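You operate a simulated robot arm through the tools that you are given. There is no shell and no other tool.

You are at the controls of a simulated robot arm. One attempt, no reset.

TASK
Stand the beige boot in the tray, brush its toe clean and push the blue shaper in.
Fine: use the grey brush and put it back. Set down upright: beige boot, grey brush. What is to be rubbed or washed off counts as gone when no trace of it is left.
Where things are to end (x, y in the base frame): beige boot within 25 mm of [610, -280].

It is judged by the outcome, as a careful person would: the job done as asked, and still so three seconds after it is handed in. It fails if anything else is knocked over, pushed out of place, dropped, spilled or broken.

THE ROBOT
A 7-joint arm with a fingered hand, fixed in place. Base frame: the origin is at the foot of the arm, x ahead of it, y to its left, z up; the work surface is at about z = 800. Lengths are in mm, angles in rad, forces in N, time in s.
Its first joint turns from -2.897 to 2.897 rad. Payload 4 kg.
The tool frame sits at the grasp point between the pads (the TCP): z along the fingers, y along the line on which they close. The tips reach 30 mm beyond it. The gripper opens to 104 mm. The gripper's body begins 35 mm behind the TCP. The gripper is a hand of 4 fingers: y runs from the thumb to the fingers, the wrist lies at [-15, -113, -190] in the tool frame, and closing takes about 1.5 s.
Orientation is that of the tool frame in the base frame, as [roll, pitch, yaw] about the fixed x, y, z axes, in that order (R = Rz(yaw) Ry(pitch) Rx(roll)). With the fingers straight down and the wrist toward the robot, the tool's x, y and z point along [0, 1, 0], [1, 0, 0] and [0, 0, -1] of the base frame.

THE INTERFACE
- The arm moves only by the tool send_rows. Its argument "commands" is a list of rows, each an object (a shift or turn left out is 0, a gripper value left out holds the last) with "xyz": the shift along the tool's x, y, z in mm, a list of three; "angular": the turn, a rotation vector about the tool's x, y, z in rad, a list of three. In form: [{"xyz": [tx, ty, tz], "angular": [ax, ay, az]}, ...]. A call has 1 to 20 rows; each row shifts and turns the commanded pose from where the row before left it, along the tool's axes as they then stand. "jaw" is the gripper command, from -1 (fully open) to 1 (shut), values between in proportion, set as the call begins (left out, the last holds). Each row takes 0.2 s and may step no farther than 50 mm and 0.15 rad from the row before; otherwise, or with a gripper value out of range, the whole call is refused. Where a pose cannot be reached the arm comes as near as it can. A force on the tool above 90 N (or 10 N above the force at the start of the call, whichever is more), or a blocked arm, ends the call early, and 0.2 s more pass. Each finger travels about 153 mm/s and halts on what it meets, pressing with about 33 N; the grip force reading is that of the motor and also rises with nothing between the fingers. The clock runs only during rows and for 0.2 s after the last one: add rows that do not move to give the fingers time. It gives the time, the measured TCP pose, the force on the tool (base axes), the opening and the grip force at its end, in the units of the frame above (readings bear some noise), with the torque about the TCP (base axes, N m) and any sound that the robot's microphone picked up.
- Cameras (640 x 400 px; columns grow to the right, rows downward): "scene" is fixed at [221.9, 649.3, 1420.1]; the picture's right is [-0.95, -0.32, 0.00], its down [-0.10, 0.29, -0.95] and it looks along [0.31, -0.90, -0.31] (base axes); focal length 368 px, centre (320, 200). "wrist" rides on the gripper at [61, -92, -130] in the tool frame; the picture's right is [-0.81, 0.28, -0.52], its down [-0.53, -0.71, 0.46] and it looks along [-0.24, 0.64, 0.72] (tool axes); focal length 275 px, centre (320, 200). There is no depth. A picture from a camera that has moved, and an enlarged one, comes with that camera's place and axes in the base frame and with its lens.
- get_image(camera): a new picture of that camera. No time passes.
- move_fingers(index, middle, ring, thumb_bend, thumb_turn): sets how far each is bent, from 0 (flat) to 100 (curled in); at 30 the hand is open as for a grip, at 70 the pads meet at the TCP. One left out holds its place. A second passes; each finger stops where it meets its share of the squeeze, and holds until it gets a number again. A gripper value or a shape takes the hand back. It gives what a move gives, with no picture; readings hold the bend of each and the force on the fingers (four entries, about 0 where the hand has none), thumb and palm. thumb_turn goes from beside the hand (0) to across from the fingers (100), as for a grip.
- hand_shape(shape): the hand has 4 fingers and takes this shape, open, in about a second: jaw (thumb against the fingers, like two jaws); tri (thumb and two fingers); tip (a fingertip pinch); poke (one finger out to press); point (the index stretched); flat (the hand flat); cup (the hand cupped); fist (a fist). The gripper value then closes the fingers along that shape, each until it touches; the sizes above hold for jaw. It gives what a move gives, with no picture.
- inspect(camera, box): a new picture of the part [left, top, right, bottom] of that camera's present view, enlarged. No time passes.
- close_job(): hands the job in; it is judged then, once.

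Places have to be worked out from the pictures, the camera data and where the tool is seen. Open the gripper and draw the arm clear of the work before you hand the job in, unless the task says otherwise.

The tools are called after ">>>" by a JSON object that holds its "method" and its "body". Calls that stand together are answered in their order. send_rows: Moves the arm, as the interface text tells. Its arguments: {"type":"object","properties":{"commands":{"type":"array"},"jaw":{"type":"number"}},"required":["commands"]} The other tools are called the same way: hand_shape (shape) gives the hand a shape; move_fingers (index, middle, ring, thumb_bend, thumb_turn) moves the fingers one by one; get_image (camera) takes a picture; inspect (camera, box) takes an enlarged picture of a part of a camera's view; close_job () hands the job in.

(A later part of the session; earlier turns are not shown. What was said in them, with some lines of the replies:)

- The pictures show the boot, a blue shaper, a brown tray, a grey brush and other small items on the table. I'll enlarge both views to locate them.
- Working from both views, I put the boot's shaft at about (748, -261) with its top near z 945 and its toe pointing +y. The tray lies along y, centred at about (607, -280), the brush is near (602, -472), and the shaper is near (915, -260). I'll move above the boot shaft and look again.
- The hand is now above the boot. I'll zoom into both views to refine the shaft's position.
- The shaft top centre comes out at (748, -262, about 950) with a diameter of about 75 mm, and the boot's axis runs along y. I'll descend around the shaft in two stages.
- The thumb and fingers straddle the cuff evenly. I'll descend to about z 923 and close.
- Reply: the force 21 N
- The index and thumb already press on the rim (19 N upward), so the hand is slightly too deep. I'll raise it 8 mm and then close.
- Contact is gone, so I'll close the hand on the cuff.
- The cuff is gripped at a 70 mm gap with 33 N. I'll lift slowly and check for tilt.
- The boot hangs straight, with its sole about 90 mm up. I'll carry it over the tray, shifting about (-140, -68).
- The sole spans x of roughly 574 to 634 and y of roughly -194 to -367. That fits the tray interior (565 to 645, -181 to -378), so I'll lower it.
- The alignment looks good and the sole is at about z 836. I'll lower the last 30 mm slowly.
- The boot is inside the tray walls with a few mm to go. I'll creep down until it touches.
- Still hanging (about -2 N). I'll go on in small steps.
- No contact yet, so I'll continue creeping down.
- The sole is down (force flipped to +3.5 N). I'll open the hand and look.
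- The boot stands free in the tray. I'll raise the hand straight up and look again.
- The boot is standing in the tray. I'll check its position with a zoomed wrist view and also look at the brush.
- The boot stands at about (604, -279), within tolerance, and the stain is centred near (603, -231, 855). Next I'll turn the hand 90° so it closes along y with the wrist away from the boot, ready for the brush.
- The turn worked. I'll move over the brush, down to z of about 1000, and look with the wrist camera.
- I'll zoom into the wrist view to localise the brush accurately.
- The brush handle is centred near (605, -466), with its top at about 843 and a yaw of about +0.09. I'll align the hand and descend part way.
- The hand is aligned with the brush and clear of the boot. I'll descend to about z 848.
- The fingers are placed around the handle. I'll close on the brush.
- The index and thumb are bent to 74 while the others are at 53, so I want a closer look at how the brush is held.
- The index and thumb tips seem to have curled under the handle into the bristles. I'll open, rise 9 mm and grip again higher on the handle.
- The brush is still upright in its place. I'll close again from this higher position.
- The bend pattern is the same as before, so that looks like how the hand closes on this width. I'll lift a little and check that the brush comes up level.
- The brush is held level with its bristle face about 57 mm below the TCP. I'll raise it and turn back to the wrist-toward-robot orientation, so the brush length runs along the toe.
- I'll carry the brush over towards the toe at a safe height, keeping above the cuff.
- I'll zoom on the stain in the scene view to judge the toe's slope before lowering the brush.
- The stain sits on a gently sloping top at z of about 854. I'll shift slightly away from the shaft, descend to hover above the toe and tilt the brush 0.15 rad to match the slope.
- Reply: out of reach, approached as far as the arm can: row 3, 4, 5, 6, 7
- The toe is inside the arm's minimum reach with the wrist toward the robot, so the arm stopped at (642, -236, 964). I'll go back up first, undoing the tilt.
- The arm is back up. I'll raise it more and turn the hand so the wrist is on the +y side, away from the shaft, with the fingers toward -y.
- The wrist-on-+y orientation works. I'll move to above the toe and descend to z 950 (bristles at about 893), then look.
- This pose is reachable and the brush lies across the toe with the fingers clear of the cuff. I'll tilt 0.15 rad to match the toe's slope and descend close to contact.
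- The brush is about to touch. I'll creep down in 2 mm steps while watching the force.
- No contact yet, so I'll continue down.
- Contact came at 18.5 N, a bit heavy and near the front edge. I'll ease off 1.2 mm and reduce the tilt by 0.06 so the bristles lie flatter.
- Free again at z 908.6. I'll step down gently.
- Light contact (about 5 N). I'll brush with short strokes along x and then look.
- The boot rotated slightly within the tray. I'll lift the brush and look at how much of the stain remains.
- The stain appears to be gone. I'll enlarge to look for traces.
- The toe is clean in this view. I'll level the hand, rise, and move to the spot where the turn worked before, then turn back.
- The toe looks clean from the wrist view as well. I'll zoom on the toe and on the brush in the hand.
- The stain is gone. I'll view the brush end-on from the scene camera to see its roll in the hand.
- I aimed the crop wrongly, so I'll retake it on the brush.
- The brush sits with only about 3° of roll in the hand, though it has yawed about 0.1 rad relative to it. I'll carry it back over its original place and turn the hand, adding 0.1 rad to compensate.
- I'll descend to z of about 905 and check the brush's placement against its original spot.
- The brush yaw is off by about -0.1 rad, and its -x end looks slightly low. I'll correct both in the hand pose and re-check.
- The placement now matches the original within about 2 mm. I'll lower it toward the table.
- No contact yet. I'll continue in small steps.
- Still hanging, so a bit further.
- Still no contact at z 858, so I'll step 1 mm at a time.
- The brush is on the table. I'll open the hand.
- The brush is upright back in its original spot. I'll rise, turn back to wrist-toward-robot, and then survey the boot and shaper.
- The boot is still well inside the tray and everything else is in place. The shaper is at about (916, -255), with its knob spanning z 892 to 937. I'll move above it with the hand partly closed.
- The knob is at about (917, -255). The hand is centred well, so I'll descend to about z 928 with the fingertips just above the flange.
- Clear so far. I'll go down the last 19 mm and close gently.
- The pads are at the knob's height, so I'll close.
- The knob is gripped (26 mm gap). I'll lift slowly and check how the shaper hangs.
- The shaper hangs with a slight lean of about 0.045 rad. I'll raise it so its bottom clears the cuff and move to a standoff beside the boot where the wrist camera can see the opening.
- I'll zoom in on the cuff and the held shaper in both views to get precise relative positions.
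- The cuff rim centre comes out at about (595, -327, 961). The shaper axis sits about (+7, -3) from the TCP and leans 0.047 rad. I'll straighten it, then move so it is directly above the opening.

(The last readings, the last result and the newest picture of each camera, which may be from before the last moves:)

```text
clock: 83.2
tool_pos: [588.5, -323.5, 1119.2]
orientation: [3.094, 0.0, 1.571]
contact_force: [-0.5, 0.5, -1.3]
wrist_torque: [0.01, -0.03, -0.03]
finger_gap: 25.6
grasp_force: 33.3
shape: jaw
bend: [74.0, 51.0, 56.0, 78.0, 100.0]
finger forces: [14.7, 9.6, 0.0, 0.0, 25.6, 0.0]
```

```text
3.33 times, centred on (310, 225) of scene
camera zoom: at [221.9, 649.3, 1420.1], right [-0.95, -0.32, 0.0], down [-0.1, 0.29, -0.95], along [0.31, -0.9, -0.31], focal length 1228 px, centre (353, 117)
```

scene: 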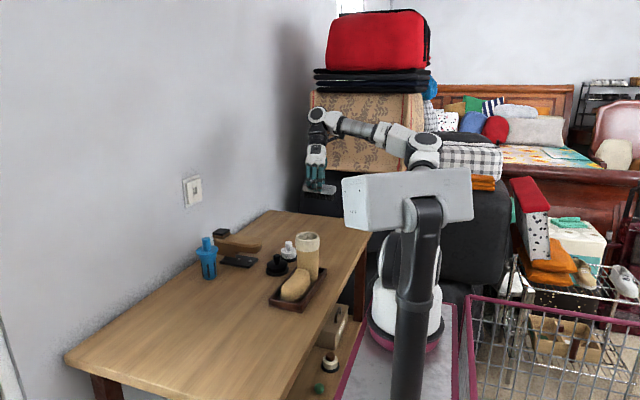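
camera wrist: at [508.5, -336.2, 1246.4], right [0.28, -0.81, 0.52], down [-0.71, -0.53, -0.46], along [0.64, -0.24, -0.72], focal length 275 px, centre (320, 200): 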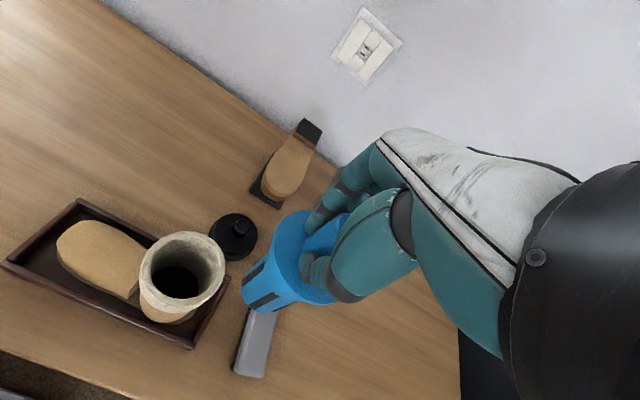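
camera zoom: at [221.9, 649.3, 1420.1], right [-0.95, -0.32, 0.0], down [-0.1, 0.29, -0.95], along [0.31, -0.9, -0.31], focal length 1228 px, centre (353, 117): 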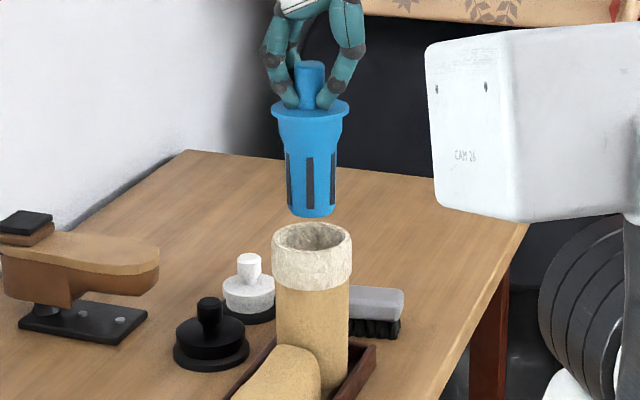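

In the scene view the shaper lines up with the opening, and the wrist view suggests about 3 mm more toward +y. I'll apply that and lower the tip to the rim.

>>> {"method": "send_rows", "body": {"commands": [{"xyz": [3, 0, 0]}, {"xyz": [0, -0.6, 13]}, {"xyz": [0, -0.6, 13]}, {"xyz": [0, 0, 0]}], "jaw": 1}}

>>> {"method": "inspect", "body": {"camera": "wrist", "box": [160, 190, 400, 390]}}

>>> {"method": "inspect", "body": {"camera": "scene", "box": [280, 175, 340, 265]}}

```text
clock: 84.2
tool_pos: [587.1, -321.6, 1090.9]
orientation: [3.094, -0.001, 1.572]
contact_force: [0.4, -0.7, -0.5]
wrist_torque: [-0.02, 0.0, 0.01]
finger_gap: 25.8
grasp_force: 32.7
shape: jaw
bend: [74.0, 51.0, 56.0, 78.0, 100.0]
finger forces: [14.8, 9.7, 0.0, 0.1, 25.5, 0.0]
```

```text
2.00 times, centred on (280, 290) of wrist
camera zoom: at [489.9, -259.4, 1217.7], right [0.25, -0.81, 0.53], down [-0.69, -0.53, -0.49], along [0.68, -0.24, -0.69], focal length 551 px, centre (400, 20)
```

zoom: 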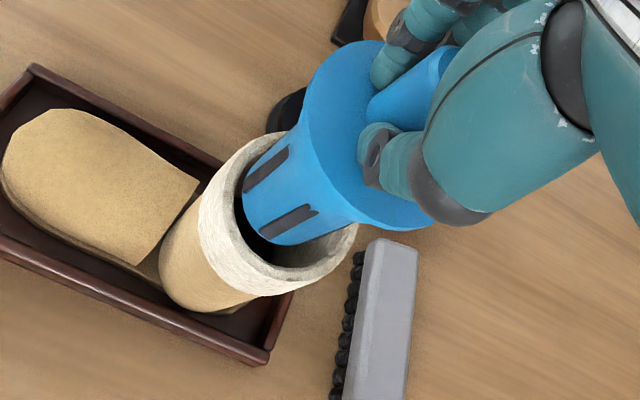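

```text
4.44 times, centred on (310, 220) of scene
camera zoom: at [221.9, 649.3, 1420.1], right [-0.95, -0.32, 0.0], down [-0.1, 0.29, -0.95], along [0.31, -0.9, -0.31], focal length 1638 px, centre (364, 111)
```

zoom: 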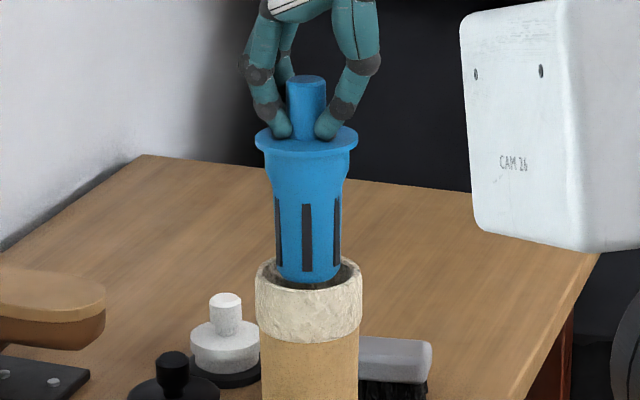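

The tip is centred over the bore in both views. I'll lower it slowly while watching forces.

>>> {"method": "send_rows", "body": {"commands": [{"xyz": [0, -0.3, 7]}, {"xyz": [0, -0.3, 7]}, {"xyz": [0, -0.3, 7]}, {"xyz": [0, 0, 0]}], "jaw": 1}}

>>> {"method": "inspect", "body": {"camera": "scene", "box": [280, 185, 340, 275]}}

>>> {"method": "inspect", "body": {"camera": "wrist", "box": [160, 190, 400, 390]}}

```text
clock: 85.2
tool_pos: [587.0, -320.5, 1070.7]
orientation: [3.094, 0.001, 1.571]
contact_force: [-0.1, -0.6, -0.9]
wrist_torque: [-0.02, 0.0, 0.01]
finger_gap: 25.6
grasp_force: 32.5
shape: jaw
bend: [74.0, 51.0, 56.0, 78.0, 100.0]
finger forces: [14.8, 9.6, 0.1, 0.1, 25.6, 0.1]
```

```text
4.44 times, centred on (310, 230) of scene
camera zoom: at [221.9, 649.3, 1420.1], right [-0.95, -0.32, 0.0], down [-0.1, 0.29, -0.95], along [0.31, -0.9, -0.31], focal length 1638 px, centre (364, 67)
```

zoom: 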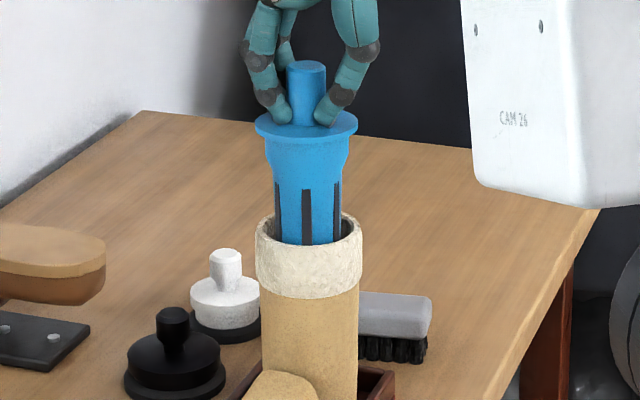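

```text
2.00 times, centred on (280, 290) of wrist
camera zoom: at [489.9, -258.4, 1196.7], right [0.25, -0.81, 0.53], down [-0.69, -0.53, -0.49], along [0.68, -0.24, -0.69], focal length 551 px, centre (400, 20)
```

zoom: 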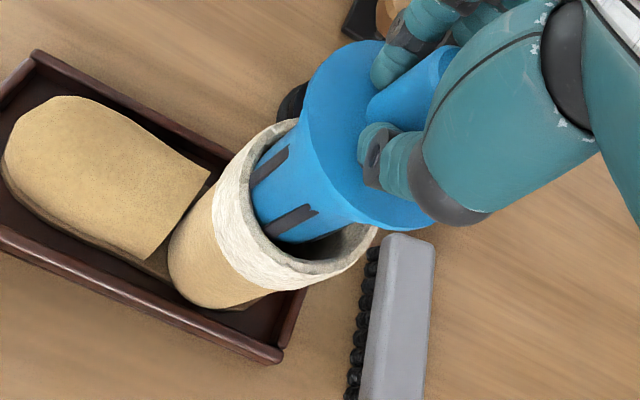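

It is entering freely with no contact. I'll continue down.

>>> {"method": "send_rows", "body": {"commands": [{"xyz": [-0.5, -0.3, 7]}, {"xyz": [-0.5, -0.3, 7]}, {"xyz": [0, -0.2, 5]}, {"xyz": [0, 0, 0]}], "jaw": 1}}

>>> {"method": "inspect", "body": {"camera": "scene", "box": [280, 185, 340, 275]}}

>>> {"method": "inspect", "body": {"camera": "wrist", "box": [160, 190, 400, 390]}}

```text
clock: 86.2
tool_pos: [587.6, -321.3, 1052.9]
orientation: [3.096, 0.001, 1.571]
contact_force: [-0.7, -0.4, -0.9]
wrist_torque: [0.02, 0.01, -0.01]
finger_gap: 25.6
grasp_force: 32.8
shape: jaw
bend: [74.0, 51.0, 56.0, 78.0, 100.0]
finger forces: [14.7, 9.7, 0.1, 0.0, 25.5, 0.0]
```

```text
4.44 times, centred on (310, 230) of scene
camera zoom: at [221.9, 649.3, 1420.1], right [-0.95, -0.32, 0.0], down [-0.1, 0.29, -0.95], along [0.31, -0.9, -0.31], focal length 1638 px, centre (364, 67)
```

zoom: 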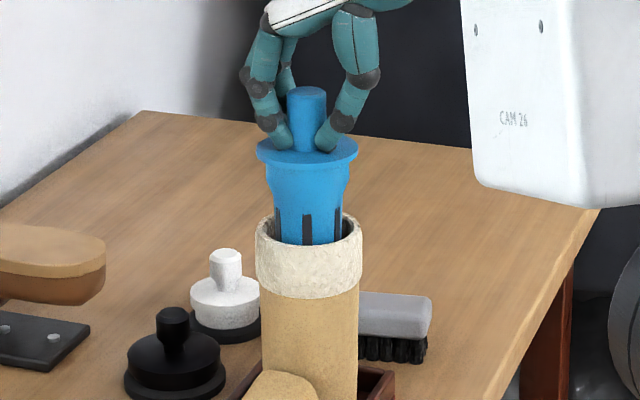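

```text
2.00 times, centred on (280, 290) of wrist
camera zoom: at [490.0, -259.4, 1177.9], right [0.25, -0.81, 0.53], down [-0.69, -0.53, -0.49], along [0.68, -0.24, -0.69], focal length 551 px, centre (400, 20)
```

zoom: 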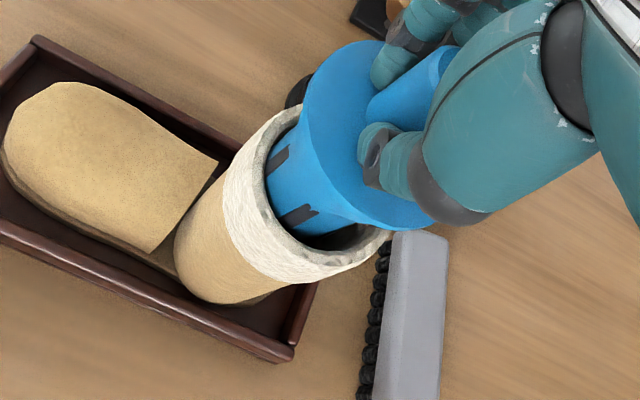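

Still free. I'll continue down toward the wider part.

>>> {"method": "send_rows", "body": {"commands": [{"xyz": [0, -0.3, 6]}, {"xyz": [0, -0.3, 6]}, {"xyz": [0, -0.2, 5]}, {"xyz": [0, 0, 0]}], "jaw": 1}}

>>> {"method": "inspect", "body": {"camera": "scene", "box": [280, 185, 340, 275]}}

>>> {"method": "inspect", "body": {"camera": "wrist", "box": [160, 190, 400, 390]}}

```text
clock: 87.2
tool_pos: [588.3, -320.9, 1034.8]
orientation: [3.095, 0.0, 1.572]
contact_force: [0.5, -0.7, -0.3]
wrist_torque: [-0.04, -0.04, -0.04]
finger_gap: 25.3
grasp_force: 33.2
shape: jaw
bend: [74.0, 51.0, 56.0, 78.0, 100.0]
finger forces: [14.6, 10.1, 0.0, 0.0, 24.8, 0.1]
```

```text
4.44 times, centred on (310, 230) of scene
camera zoom: at [221.9, 649.3, 1420.1], right [-0.95, -0.32, 0.0], down [-0.1, 0.29, -0.95], along [0.31, -0.9, -0.31], focal length 1638 px, centre (364, 67)
```

zoom: 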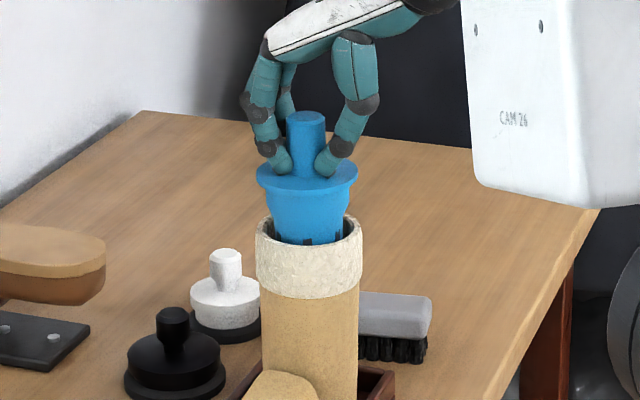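

```text
2.00 times, centred on (280, 290) of wrist
camera zoom: at [490.2, -258.7, 1160.0], right [0.25, -0.81, 0.53], down [-0.69, -0.53, -0.49], along [0.68, -0.24, -0.69], focal length 551 px, centre (400, 20)
```

zoom: 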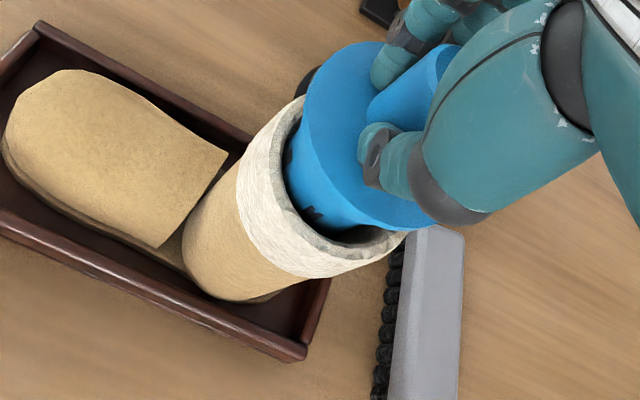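

Nearly down to the wide collar. I'll nudge about 1 mm toward -x and -y to centre it and continue.

>>> {"method": "send_rows", "body": {"commands": [{"xyz": [-1.2, -1, 0]}, {"xyz": [0, -0.2, 4]}, {"xyz": [0, -0.2, 4]}, {"xyz": [0, 0, 0]}], "jaw": 1}}

>>> {"method": "inspect", "body": {"camera": "scene", "box": [280, 185, 340, 275]}}

>>> {"method": "inspect", "body": {"camera": "wrist", "box": [160, 190, 400, 390]}}

```text
clock: 88.2
tool_pos: [586.8, -323.5, 1026.5]
orientation: [3.094, 0.001, 1.571]
contact_force: [-0.5, -1.7, 0.0]
wrist_torque: [-0.02, -0.02, 0.02]
finger_gap: 25.3
grasp_force: 33.4
shape: jaw
bend: [74.0, 51.0, 56.0, 78.0, 100.0]
finger forces: [14.4, 10.1, 0.0, 0.1, 25.1, 0.0]
```

```text
4.44 times, centred on (310, 230) of scene
camera zoom: at [221.9, 649.3, 1420.1], right [-0.95, -0.32, 0.0], down [-0.1, 0.29, -0.95], along [0.31, -0.9, -0.31], focal length 1638 px, centre (364, 67)
```

zoom: 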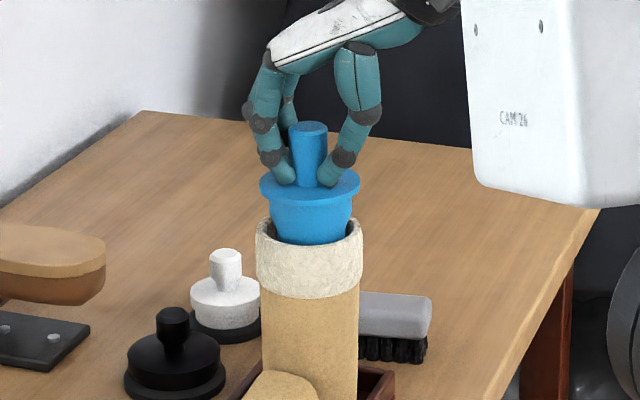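

```text
2.00 times, centred on (280, 290) of wrist
camera zoom: at [488.9, -260.2, 1152.3], right [0.25, -0.81, 0.53], down [-0.69, -0.53, -0.49], along [0.68, -0.24, -0.69], focal length 551 px, centre (400, 20)
```

zoom: 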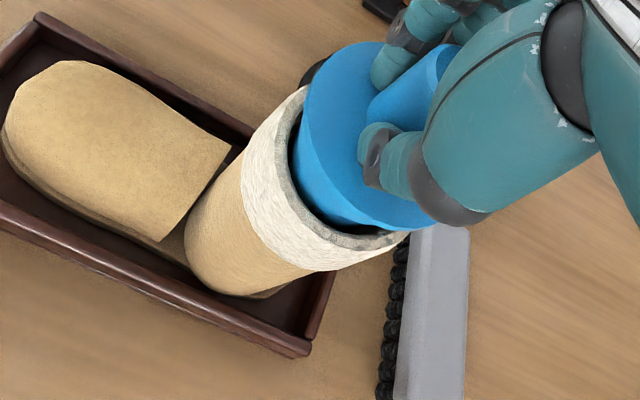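

The collar is entering the cuff. I'll continue down to seat the flange.

>>> {"method": "send_rows", "body": {"commands": [{"xyz": [0, -0.2, 4]}, {"xyz": [0, -0.2, 4]}, {"xyz": [0, 0, 0]}], "jaw": 1}}

>>> {"method": "inspect", "body": {"camera": "scene", "box": [280, 185, 340, 275]}}

```text
clock: 89.0
tool_pos: [586.9, -322.4, 1020.3]
orientation: [3.093, 0.0, 1.569]
contact_force: [1.1, -1.2, 0.2]
wrist_torque: [-0.09, -0.01, 0.0]
finger_gap: 25.7
grasp_force: 33.0
shape: jaw
bend: [74.0, 51.0, 56.0, 78.0, 100.0]
finger forces: [14.5, 10.4, 0.1, 0.0, 25.3, 0.1]
```

```text
4.44 times, centred on (310, 230) of scene
camera zoom: at [221.9, 649.3, 1420.1], right [-0.95, -0.32, 0.0], down [-0.1, 0.29, -0.95], along [0.31, -0.9, -0.31], focal length 1638 px, centre (364, 67)
```

zoom: 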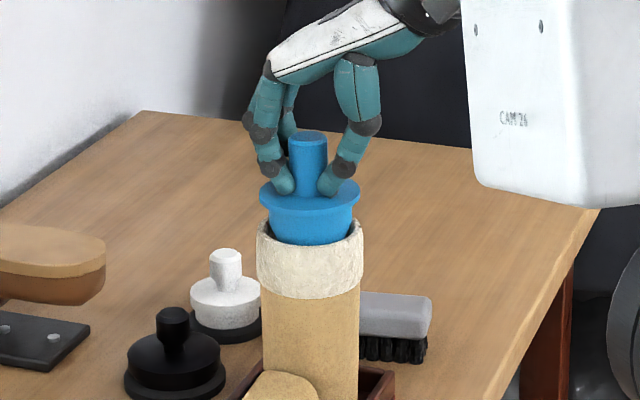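

Light side contact only. I'll continue.

>>> {"method": "send_rows", "body": {"commands": [{"xyz": [0, -0.2, 4]}, {"xyz": [0, -0.2, 4]}, {"xyz": [0, 0, 0]}], "jaw": 1}}

>>> {"method": "inspect", "body": {"camera": "scene", "box": [280, 185, 340, 275]}}

```text
clock: 89.8
tool_pos: [587.3, -322.2, 1011.2]
orientation: [3.094, 0.001, 1.571]
contact_force: [1.0, -0.9, 0.5]
wrist_torque: [-0.05, 0.01, 0.02]
finger_gap: 25.4
grasp_force: 33.5
shape: jaw
bend: [74.0, 51.0, 56.0, 78.0, 100.0]
finger forces: [14.5, 10.3, 0.0, 0.0, 25.4, 0.0]
```

```text
4.44 times, centred on (310, 230) of scene
camera zoom: at [221.9, 649.3, 1420.1], right [-0.95, -0.32, 0.0], down [-0.1, 0.29, -0.95], along [0.31, -0.9, -0.31], focal length 1638 px, centre (364, 67)
```

zoom: 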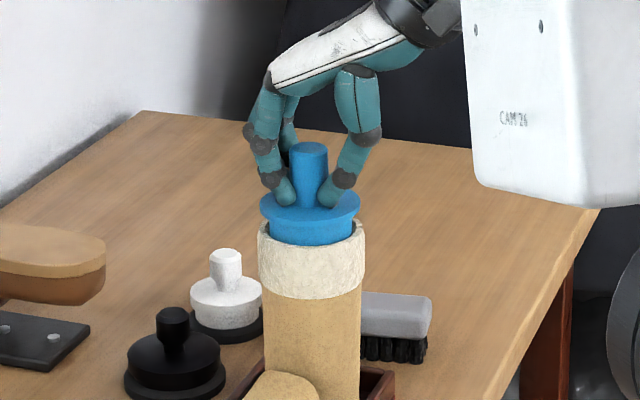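

About 10 mm remain. I'll continue with a 1 mm nudge to +x, since the boot shifted slightly toward -x.

>>> {"method": "send_rows", "body": {"commands": [{"xyz": [0, 0.8, 3]}, {"xyz": [0, -0.2, 3]}, {"xyz": [0, 0, 0]}], "jaw": 1}}

>>> {"method": "inspect", "body": {"camera": "scene", "box": [280, 185, 340, 275]}}

```text
clock: 90.6
tool_pos: [587.8, -322.7, 1005.5]
orientation: [3.095, 0.001, 1.571]
contact_force: [0.9, -1.4, -0.9]
wrist_torque: [-0.05, 0.02, 0.02]
finger_gap: 25.4
grasp_force: 33.0
shape: jaw
bend: [74.0, 51.0, 56.0, 78.0, 100.0]
finger forces: [14.6, 10.2, 0.0, 0.0, 25.7, 0.0]
```

```text
4.44 times, centred on (310, 230) of scene
camera zoom: at [221.9, 649.3, 1420.1], right [-0.95, -0.32, 0.0], down [-0.1, 0.29, -0.95], along [0.31, -0.9, -0.31], focal length 1638 px, centre (364, 67)
```

zoom: 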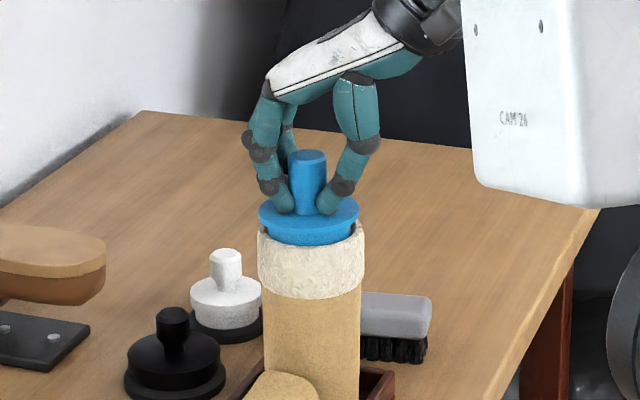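

A few millimetres remain. I'll step down further, watching for the flange to seat.

>>> {"method": "send_rows", "body": {"commands": [{"xyz": [0, -0.1, 2.5]}, {"xyz": [0, -0.1, 2.5]}, {"xyz": [0, 0, 0]}], "jaw": 1}}

>>> {"method": "inspect", "body": {"camera": "scene", "box": [280, 185, 340, 275]}}

```text
clock: 91.4
tool_pos: [587.6, -323.4, 998.9]
orientation: [3.095, -0.001, 1.569]
contact_force: [-0.4, -0.1, 0.2]
wrist_torque: [-0.03, 0.0, -0.02]
finger_gap: 25.5
grasp_force: 33.2
shape: jaw
bend: [74.0, 51.0, 56.0, 78.0, 100.0]
finger forces: [14.9, 10.1, 0.1, 0.1, 25.7, 0.1]
```

```text
4.44 times, centred on (310, 230) of scene
camera zoom: at [221.9, 649.3, 1420.1], right [-0.95, -0.32, 0.0], down [-0.1, 0.29, -0.95], along [0.31, -0.9, -0.31], focal length 1638 px, centre (364, 67)
```

zoom: 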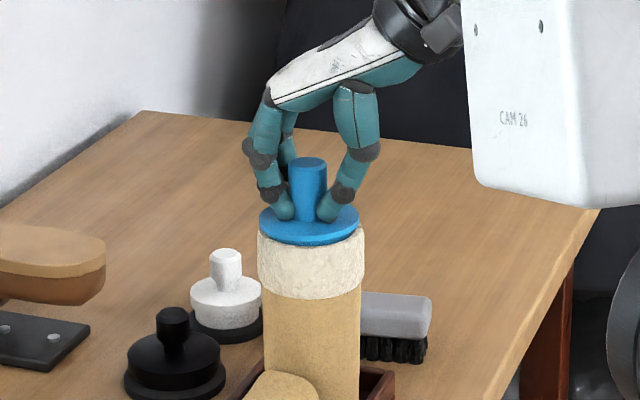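

The flange is nearly on the rim. I'll press gently until it seats.

>>> {"method": "send_rows", "body": {"commands": [{"xyz": [0, -0.1, 1.5]}, {"xyz": [0, -0.1, 1.5]}, {"xyz": [0, 0, 0]}], "jaw": 1}}

>>> {"method": "inspect", "body": {"camera": "scene", "box": [295, 205, 335, 255]}}

```text
clock: 92.2
tool_pos: [586.4, -322.5, 996.9]
orientation: [3.094, 0.0, 1.57]
contact_force: [0.1, -1.0, -0.1]
wrist_torque: [-0.05, -0.01, -0.01]
finger_gap: 25.5
grasp_force: 32.8
shape: jaw
bend: [74.0, 51.0, 56.0, 78.0, 100.0]
finger forces: [14.7, 10.1, 0.0, 0.0, 25.5, 0.0]
```

```text
8.00 times, centred on (315, 230) of scene
camera zoom: at [221.9, 649.3, 1420.1], right [-0.95, -0.32, 0.0], down [-0.1, 0.29, -0.95], along [0.31, -0.9, -0.31], focal length 2948 px, centre (360, -40)
```

zoom: 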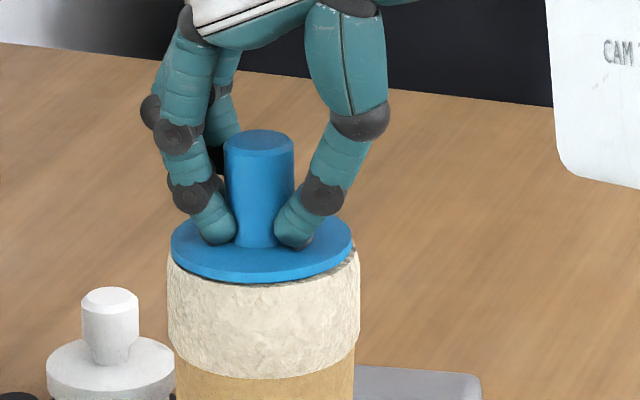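

Only a hair of gap remains. I'll go on in 1.5 mm steps.

>>> {"method": "send_rows", "body": {"commands": [{"xyz": [0, -0.1, 1.5]}, {"xyz": [0, -0.1, 1.5]}, {"xyz": [0, 0, 0]}], "jaw": 1}}

```text
clock: 93.0
tool_pos: [587.3, -323.8, 994.8]
orientation: [3.091, 0.0, 1.571]
contact_force: [-2.7, -2.5, 29.7]
wrist_torque: [0.02, -0.13, -0.03]
finger_gap: 26.1
grasp_force: 32.7
shape: jaw
bend: [74.0, 51.0, 56.0, 79.0, 100.0]
finger forces: [23.2, 12.0, 0.0, 0.0, 41.6, 0.0]
```

The flange has seated (30 N). I'll ease off the pressure and check before opening.

>>> {"method": "send_rows", "body": {"commands": [{"xyz": [0, 0, -1]}, {"xyz": [0, 0, 0]}], "jaw": 1}}

>>> {"method": "inspect", "body": {"camera": "scene", "box": [270, 205, 350, 305]}}

>>> {"method": "get_image", "body": {"camera": "wrist"}}

```text
clock: 93.6
tool_pos: [587.1, -322.2, 996.0]
orientation: [3.093, 0.001, 1.572]
contact_force: [1.0, -4.4, 12.3]
wrist_torque: [-0.11, -0.29, -0.05]
finger_gap: 26.2
grasp_force: 32.9
shape: jaw
bend: [74.0, 51.0, 56.0, 78.0, 100.0]
finger forces: [19.6, 12.2, 0.1, 0.0, 27.7, 0.0]
```

```text
4.00 times, centred on (310, 255) of scene
camera zoom: at [221.9, 649.3, 1420.1], right [-0.95, -0.32, 0.0], down [-0.1, 0.29, -0.95], along [0.31, -0.9, -0.31], focal length 1474 px, centre (360, -20)
```

zoom: 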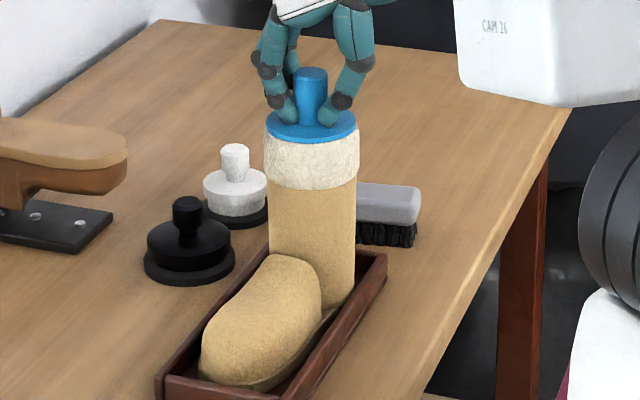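

```text
taken
camera wrist: at [489.1, -260.6, 1120.5], right [0.25, -0.81, 0.53], down [-0.69, -0.53, -0.49], along [0.68, -0.24, -0.69], focal length 275 px, centre (320, 200)
```

wrist: 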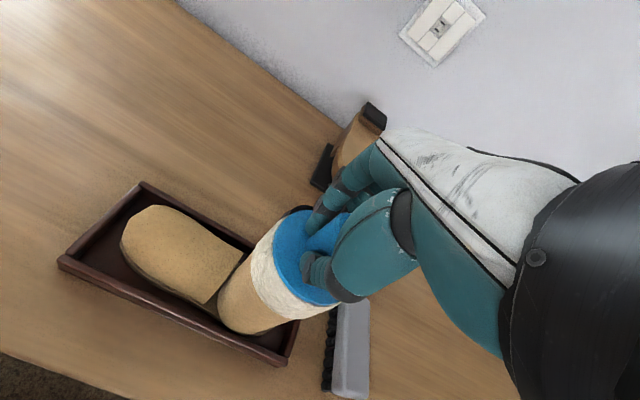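

The shaper is seated flush on the cuff. I'll open the hand partway and then draw straight up.

>>> {"method": "send_rows", "body": {"commands": [{"xyz": [0, 0, 0]}, {"xyz": [0, 0, 0]}, {"xyz": [0, 0, 0]}, {"xyz": [0, 0, 0]}, {"xyz": [0, 0, 0]}, {"xyz": [0, 0, 0]}], "jaw": -0.3}}

>>> {"method": "inspect", "body": {"camera": "scene", "box": [270, 205, 350, 305]}}

```text
clock: 95.0
tool_pos: [586.6, -320.8, 995.4]
orientation: [3.094, 0.0, 1.571]
contact_force: [-2.0, 2.3, 14.9]
wrist_torque: [0.05, 0.62, -0.1]
finger_gap: 67.1
grasp_force: 0.1
shape: jaw
bend: [28.0, 39.0, 36.0, 63.0, 99.0]
finger forces: [0.0, 0.1, 0.0, 0.0, 15.7, 0.0]
```

```text
4.00 times, centred on (310, 255) of scene
camera zoom: at [221.9, 649.3, 1420.1], right [-0.95, -0.32, 0.0], down [-0.1, 0.29, -0.95], along [0.31, -0.9, -0.31], focal length 1474 px, centre (360, -20)
```

zoom: 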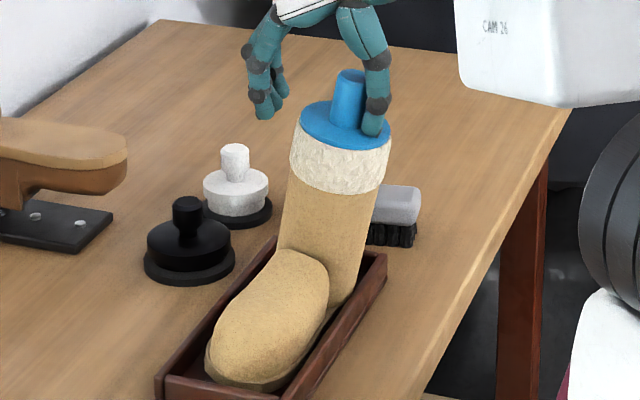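

Opening pressed the thumb onto the flange edge and tipped the boot toward the robot by about 10°. That is below its tipping angle, so I'll raise the hand very slowly and let the boot rock back with it.

>>> {"method": "send_rows", "body": {"commands": [{"xyz": [0, 0, -1.5]}, {"xyz": [0, 0, -1.5]}, {"xyz": [0, 0, -1.5]}, {"xyz": [0, 0, -1.5]}, {"xyz": [0, 0, -1.5]}, {"xyz": [0, 0, 0]}], "jaw": -0.3}}

>>> {"method": "inspect", "body": {"camera": "scene", "box": [270, 205, 350, 305]}}

```text
clock: 96.4
tool_pos: [586.6, -321.7, 1002.2]
orientation: [3.095, -0.001, 1.571]
contact_force: [0.2, -0.6, 0.5]
wrist_torque: [0.01, 0.01, 0.0]
finger_gap: 67.4
grasp_force: 0.1
shape: jaw
bend: [28.0, 39.0, 36.0, 62.0, 100.0]
finger forces: [0.1, 0.0, 0.0, 0.0, 0.1, 0.1]
```

```text
4.00 times, centred on (310, 255) of scene
camera zoom: at [221.9, 649.3, 1420.1], right [-0.95, -0.32, 0.0], down [-0.1, 0.29, -0.95], along [0.31, -0.9, -0.31], focal length 1474 px, centre (360, -20)
```

zoom: 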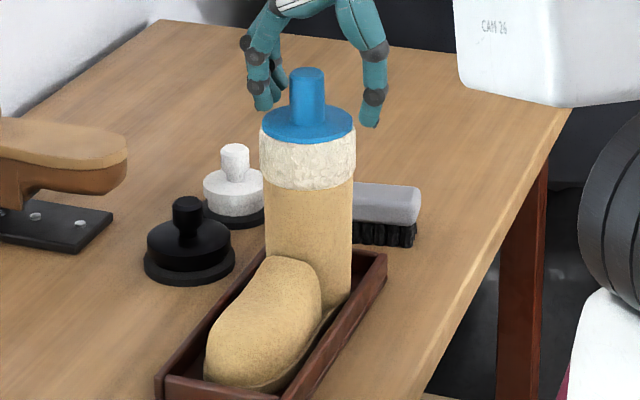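

The boot rocked back upright and the hand touches nothing. I'll withdraw straight up.

>>> {"method": "send_rows", "body": {"commands": [{"xyz": [0, 0.3, -6]}, {"xyz": [0, 0.5, -10]}, {"xyz": [0, 1, -20]}, {"xyz": [0, 1.4, -30]}, {"xyz": [0, 1.8, -40]}, {"xyz": [0, 1.8, -40]}, {"xyz": [0, 0, 0], "angular": [0.047, 0, 0]}, {"xyz": [0, 0, 0]}], "jaw": -0.3}}

>>> {"method": "inspect", "body": {"camera": "scene", "box": [180, 205, 360, 315]}}

>>> {"method": "get_image", "body": {"camera": "wrist"}}

```text
clock: 98.2
tool_pos: [585.3, -320.8, 1149.4]
orientation: [-3.141, 0.0, 1.572]
contact_force: [0.5, -0.3, 0.6]
wrist_torque: [-0.04, 0.0, -0.03]
finger_gap: 67.8
grasp_force: 0.1
shape: jaw
bend: [28.0, 39.0, 36.0, 62.0, 100.0]
finger forces: [0.1, 0.1, 0.0, 0.0, 0.0, 0.0]
```

```text
3.56 times, centred on (270, 260) of scene
camera zoom: at [221.9, 649.3, 1420.1], right [-0.95, -0.32, 0.0], down [-0.1, 0.29, -0.95], along [0.31, -0.9, -0.31], focal length 1310 px, centre (498, -13)
```

zoom: 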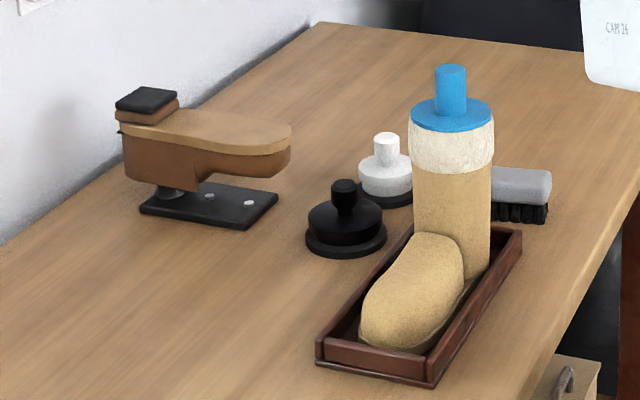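

```text
taken
camera wrist: at [493.9, -259.0, 1279.5], right [0.28, -0.81, 0.52], down [-0.71, -0.53, -0.46], along [0.64, -0.24, -0.72], focal length 275 px, centre (320, 200)
```

wrist: 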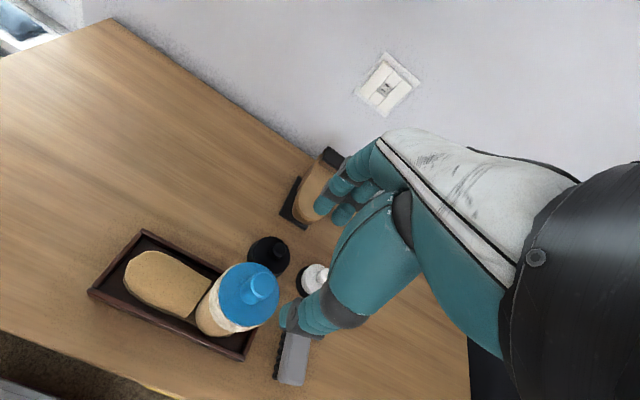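

Everything looks in place. I'll zoom in to check that the boot sits flat, where it is, that the shaper is seated, and that the toe is clean.

>>> {"method": "inspect", "body": {"camera": "wrist", "box": [80, 210, 300, 390]}}

>>> {"method": "inspect", "body": {"camera": "scene", "box": [265, 220, 345, 320]}}

```text
2.22 times, centred on (190, 300) of wrist
camera zoom: at [493.9, -259.0, 1279.5], right [0.28, -0.81, 0.52], down [-0.71, -0.53, -0.46], along [0.64, -0.24, -0.72], focal length 612 px, centre (609, -22)
```

zoom: 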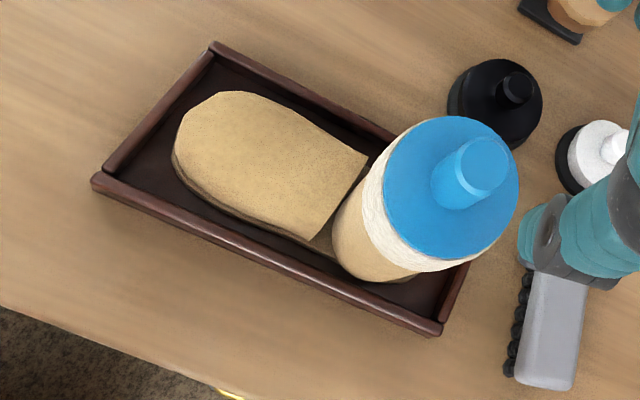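

```text
4.00 times, centred on (305, 270) of scene
camera zoom: at [221.9, 649.3, 1420.1], right [-0.95, -0.32, 0.0], down [-0.1, 0.29, -0.95], along [0.31, -0.9, -0.31], focal length 1474 px, centre (380, -80)
```

zoom: 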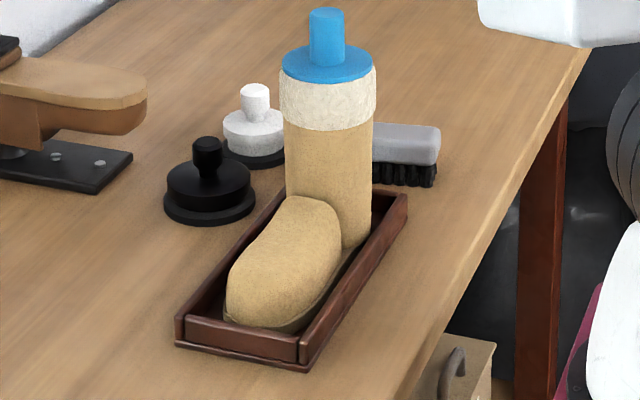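

The boot stands flat, centred near (603, -275), the toe is clean and the tray hasn't moved. I'll look closely at the flange seat, then open the hand fully and retreat.

>>> {"method": "inspect", "body": {"camera": "scene", "box": [292, 218, 332, 248]}}

>>> {"method": "send_rows", "body": {"commands": [{"xyz": [0, 0, -35]}, {"xyz": [0, 0, -35]}, {"xyz": [15, -15, -15]}, {"xyz": [25, -20, 0]}, {"xyz": [25, -20, 0]}, {"xyz": [25, -20, 0]}, {"xyz": [20, -20, 0]}, {"xyz": [0, 0, 0]}], "jaw": -1}}

>>> {"method": "get_image", "body": {"camera": "scene"}}

>>> {"method": "get_image", "body": {"camera": "wrist"}}

```text
13.33 times, centred on (312, 233) of scene
camera zoom: at [221.9, 649.3, 1420.1], right [-0.95, -0.32, 0.0], down [-0.1, 0.29, -0.95], along [0.31, -0.9, -0.31], focal length 4913 px, centre (427, -240)
```

zoom: 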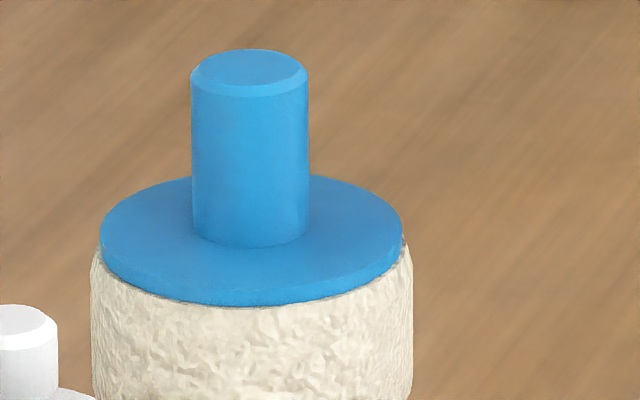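

```text
clock: 100.0
tool_pos: [491.0, -210.6, 1233.2]
orientation: [-3.141, 0.0, 1.57]
contact_force: [0.2, 0.5, -0.8]
wrist_torque: [-0.02, -0.03, 0.02]
finger_gap: 103.7
grasp_force: 0.1
shape: jaw
bend: [30.0, 30.0, 30.0, 30.0, 98.0]
finger forces: [0.0, 0.0, 0.1, 0.0, 0.0, 0.0]
```

```text
taken
```

scene: 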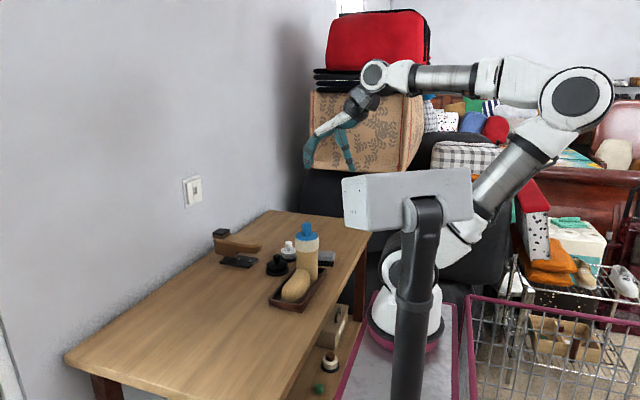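

```text
taken
camera wrist: at [399.9, -148.4, 1363.5], right [0.28, -0.81, 0.52], down [-0.71, -0.53, -0.46], along [0.64, -0.24, -0.73], focal length 275 px, centre (320, 200)
```

wrist: 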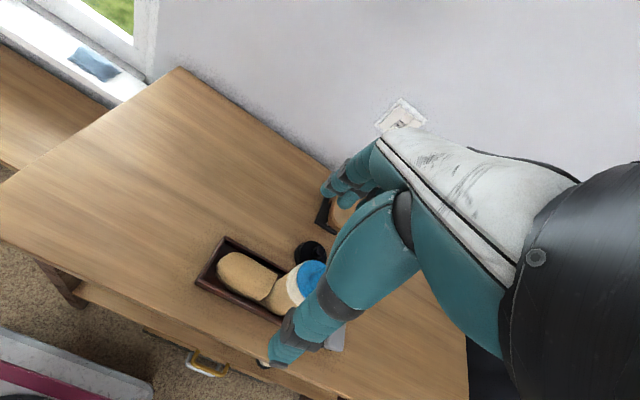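

The shaper is flush in the boot, which stands clean in the tray. The brush is back in its place, the other items are undisturbed, and the arm is clear with the hand open. I'm handing the job in.

>>> {"method": "close_job", "body": {}}

```text
The job is handed in.
```

The job is handed in: the beige boot stands upright in the tray with its toe clean and the blue shaper pushed fully in.

- **Boot:** it is centred at about (603, -275), within the 25 mm limit around (610, -280). That position is my estimate from the camera views.
- **Toe:** I brushed it with the grey brush. No trace of the stain showed in either camera view.
- **Brush:** it is back upright, within about 3 mm of where it started.
- **Shaper:** its flange sits flush on the boot's cuff.
- **Slip along the way:** when I let go of the shaper, the thumb caught the flange and tipped the boot by about 10°. I raised the hand slowly and the boot settled back upright and flat.
- **Everything else:** nothing else looked moved in the last pictures. The hand is open and the arm is clear of the table.
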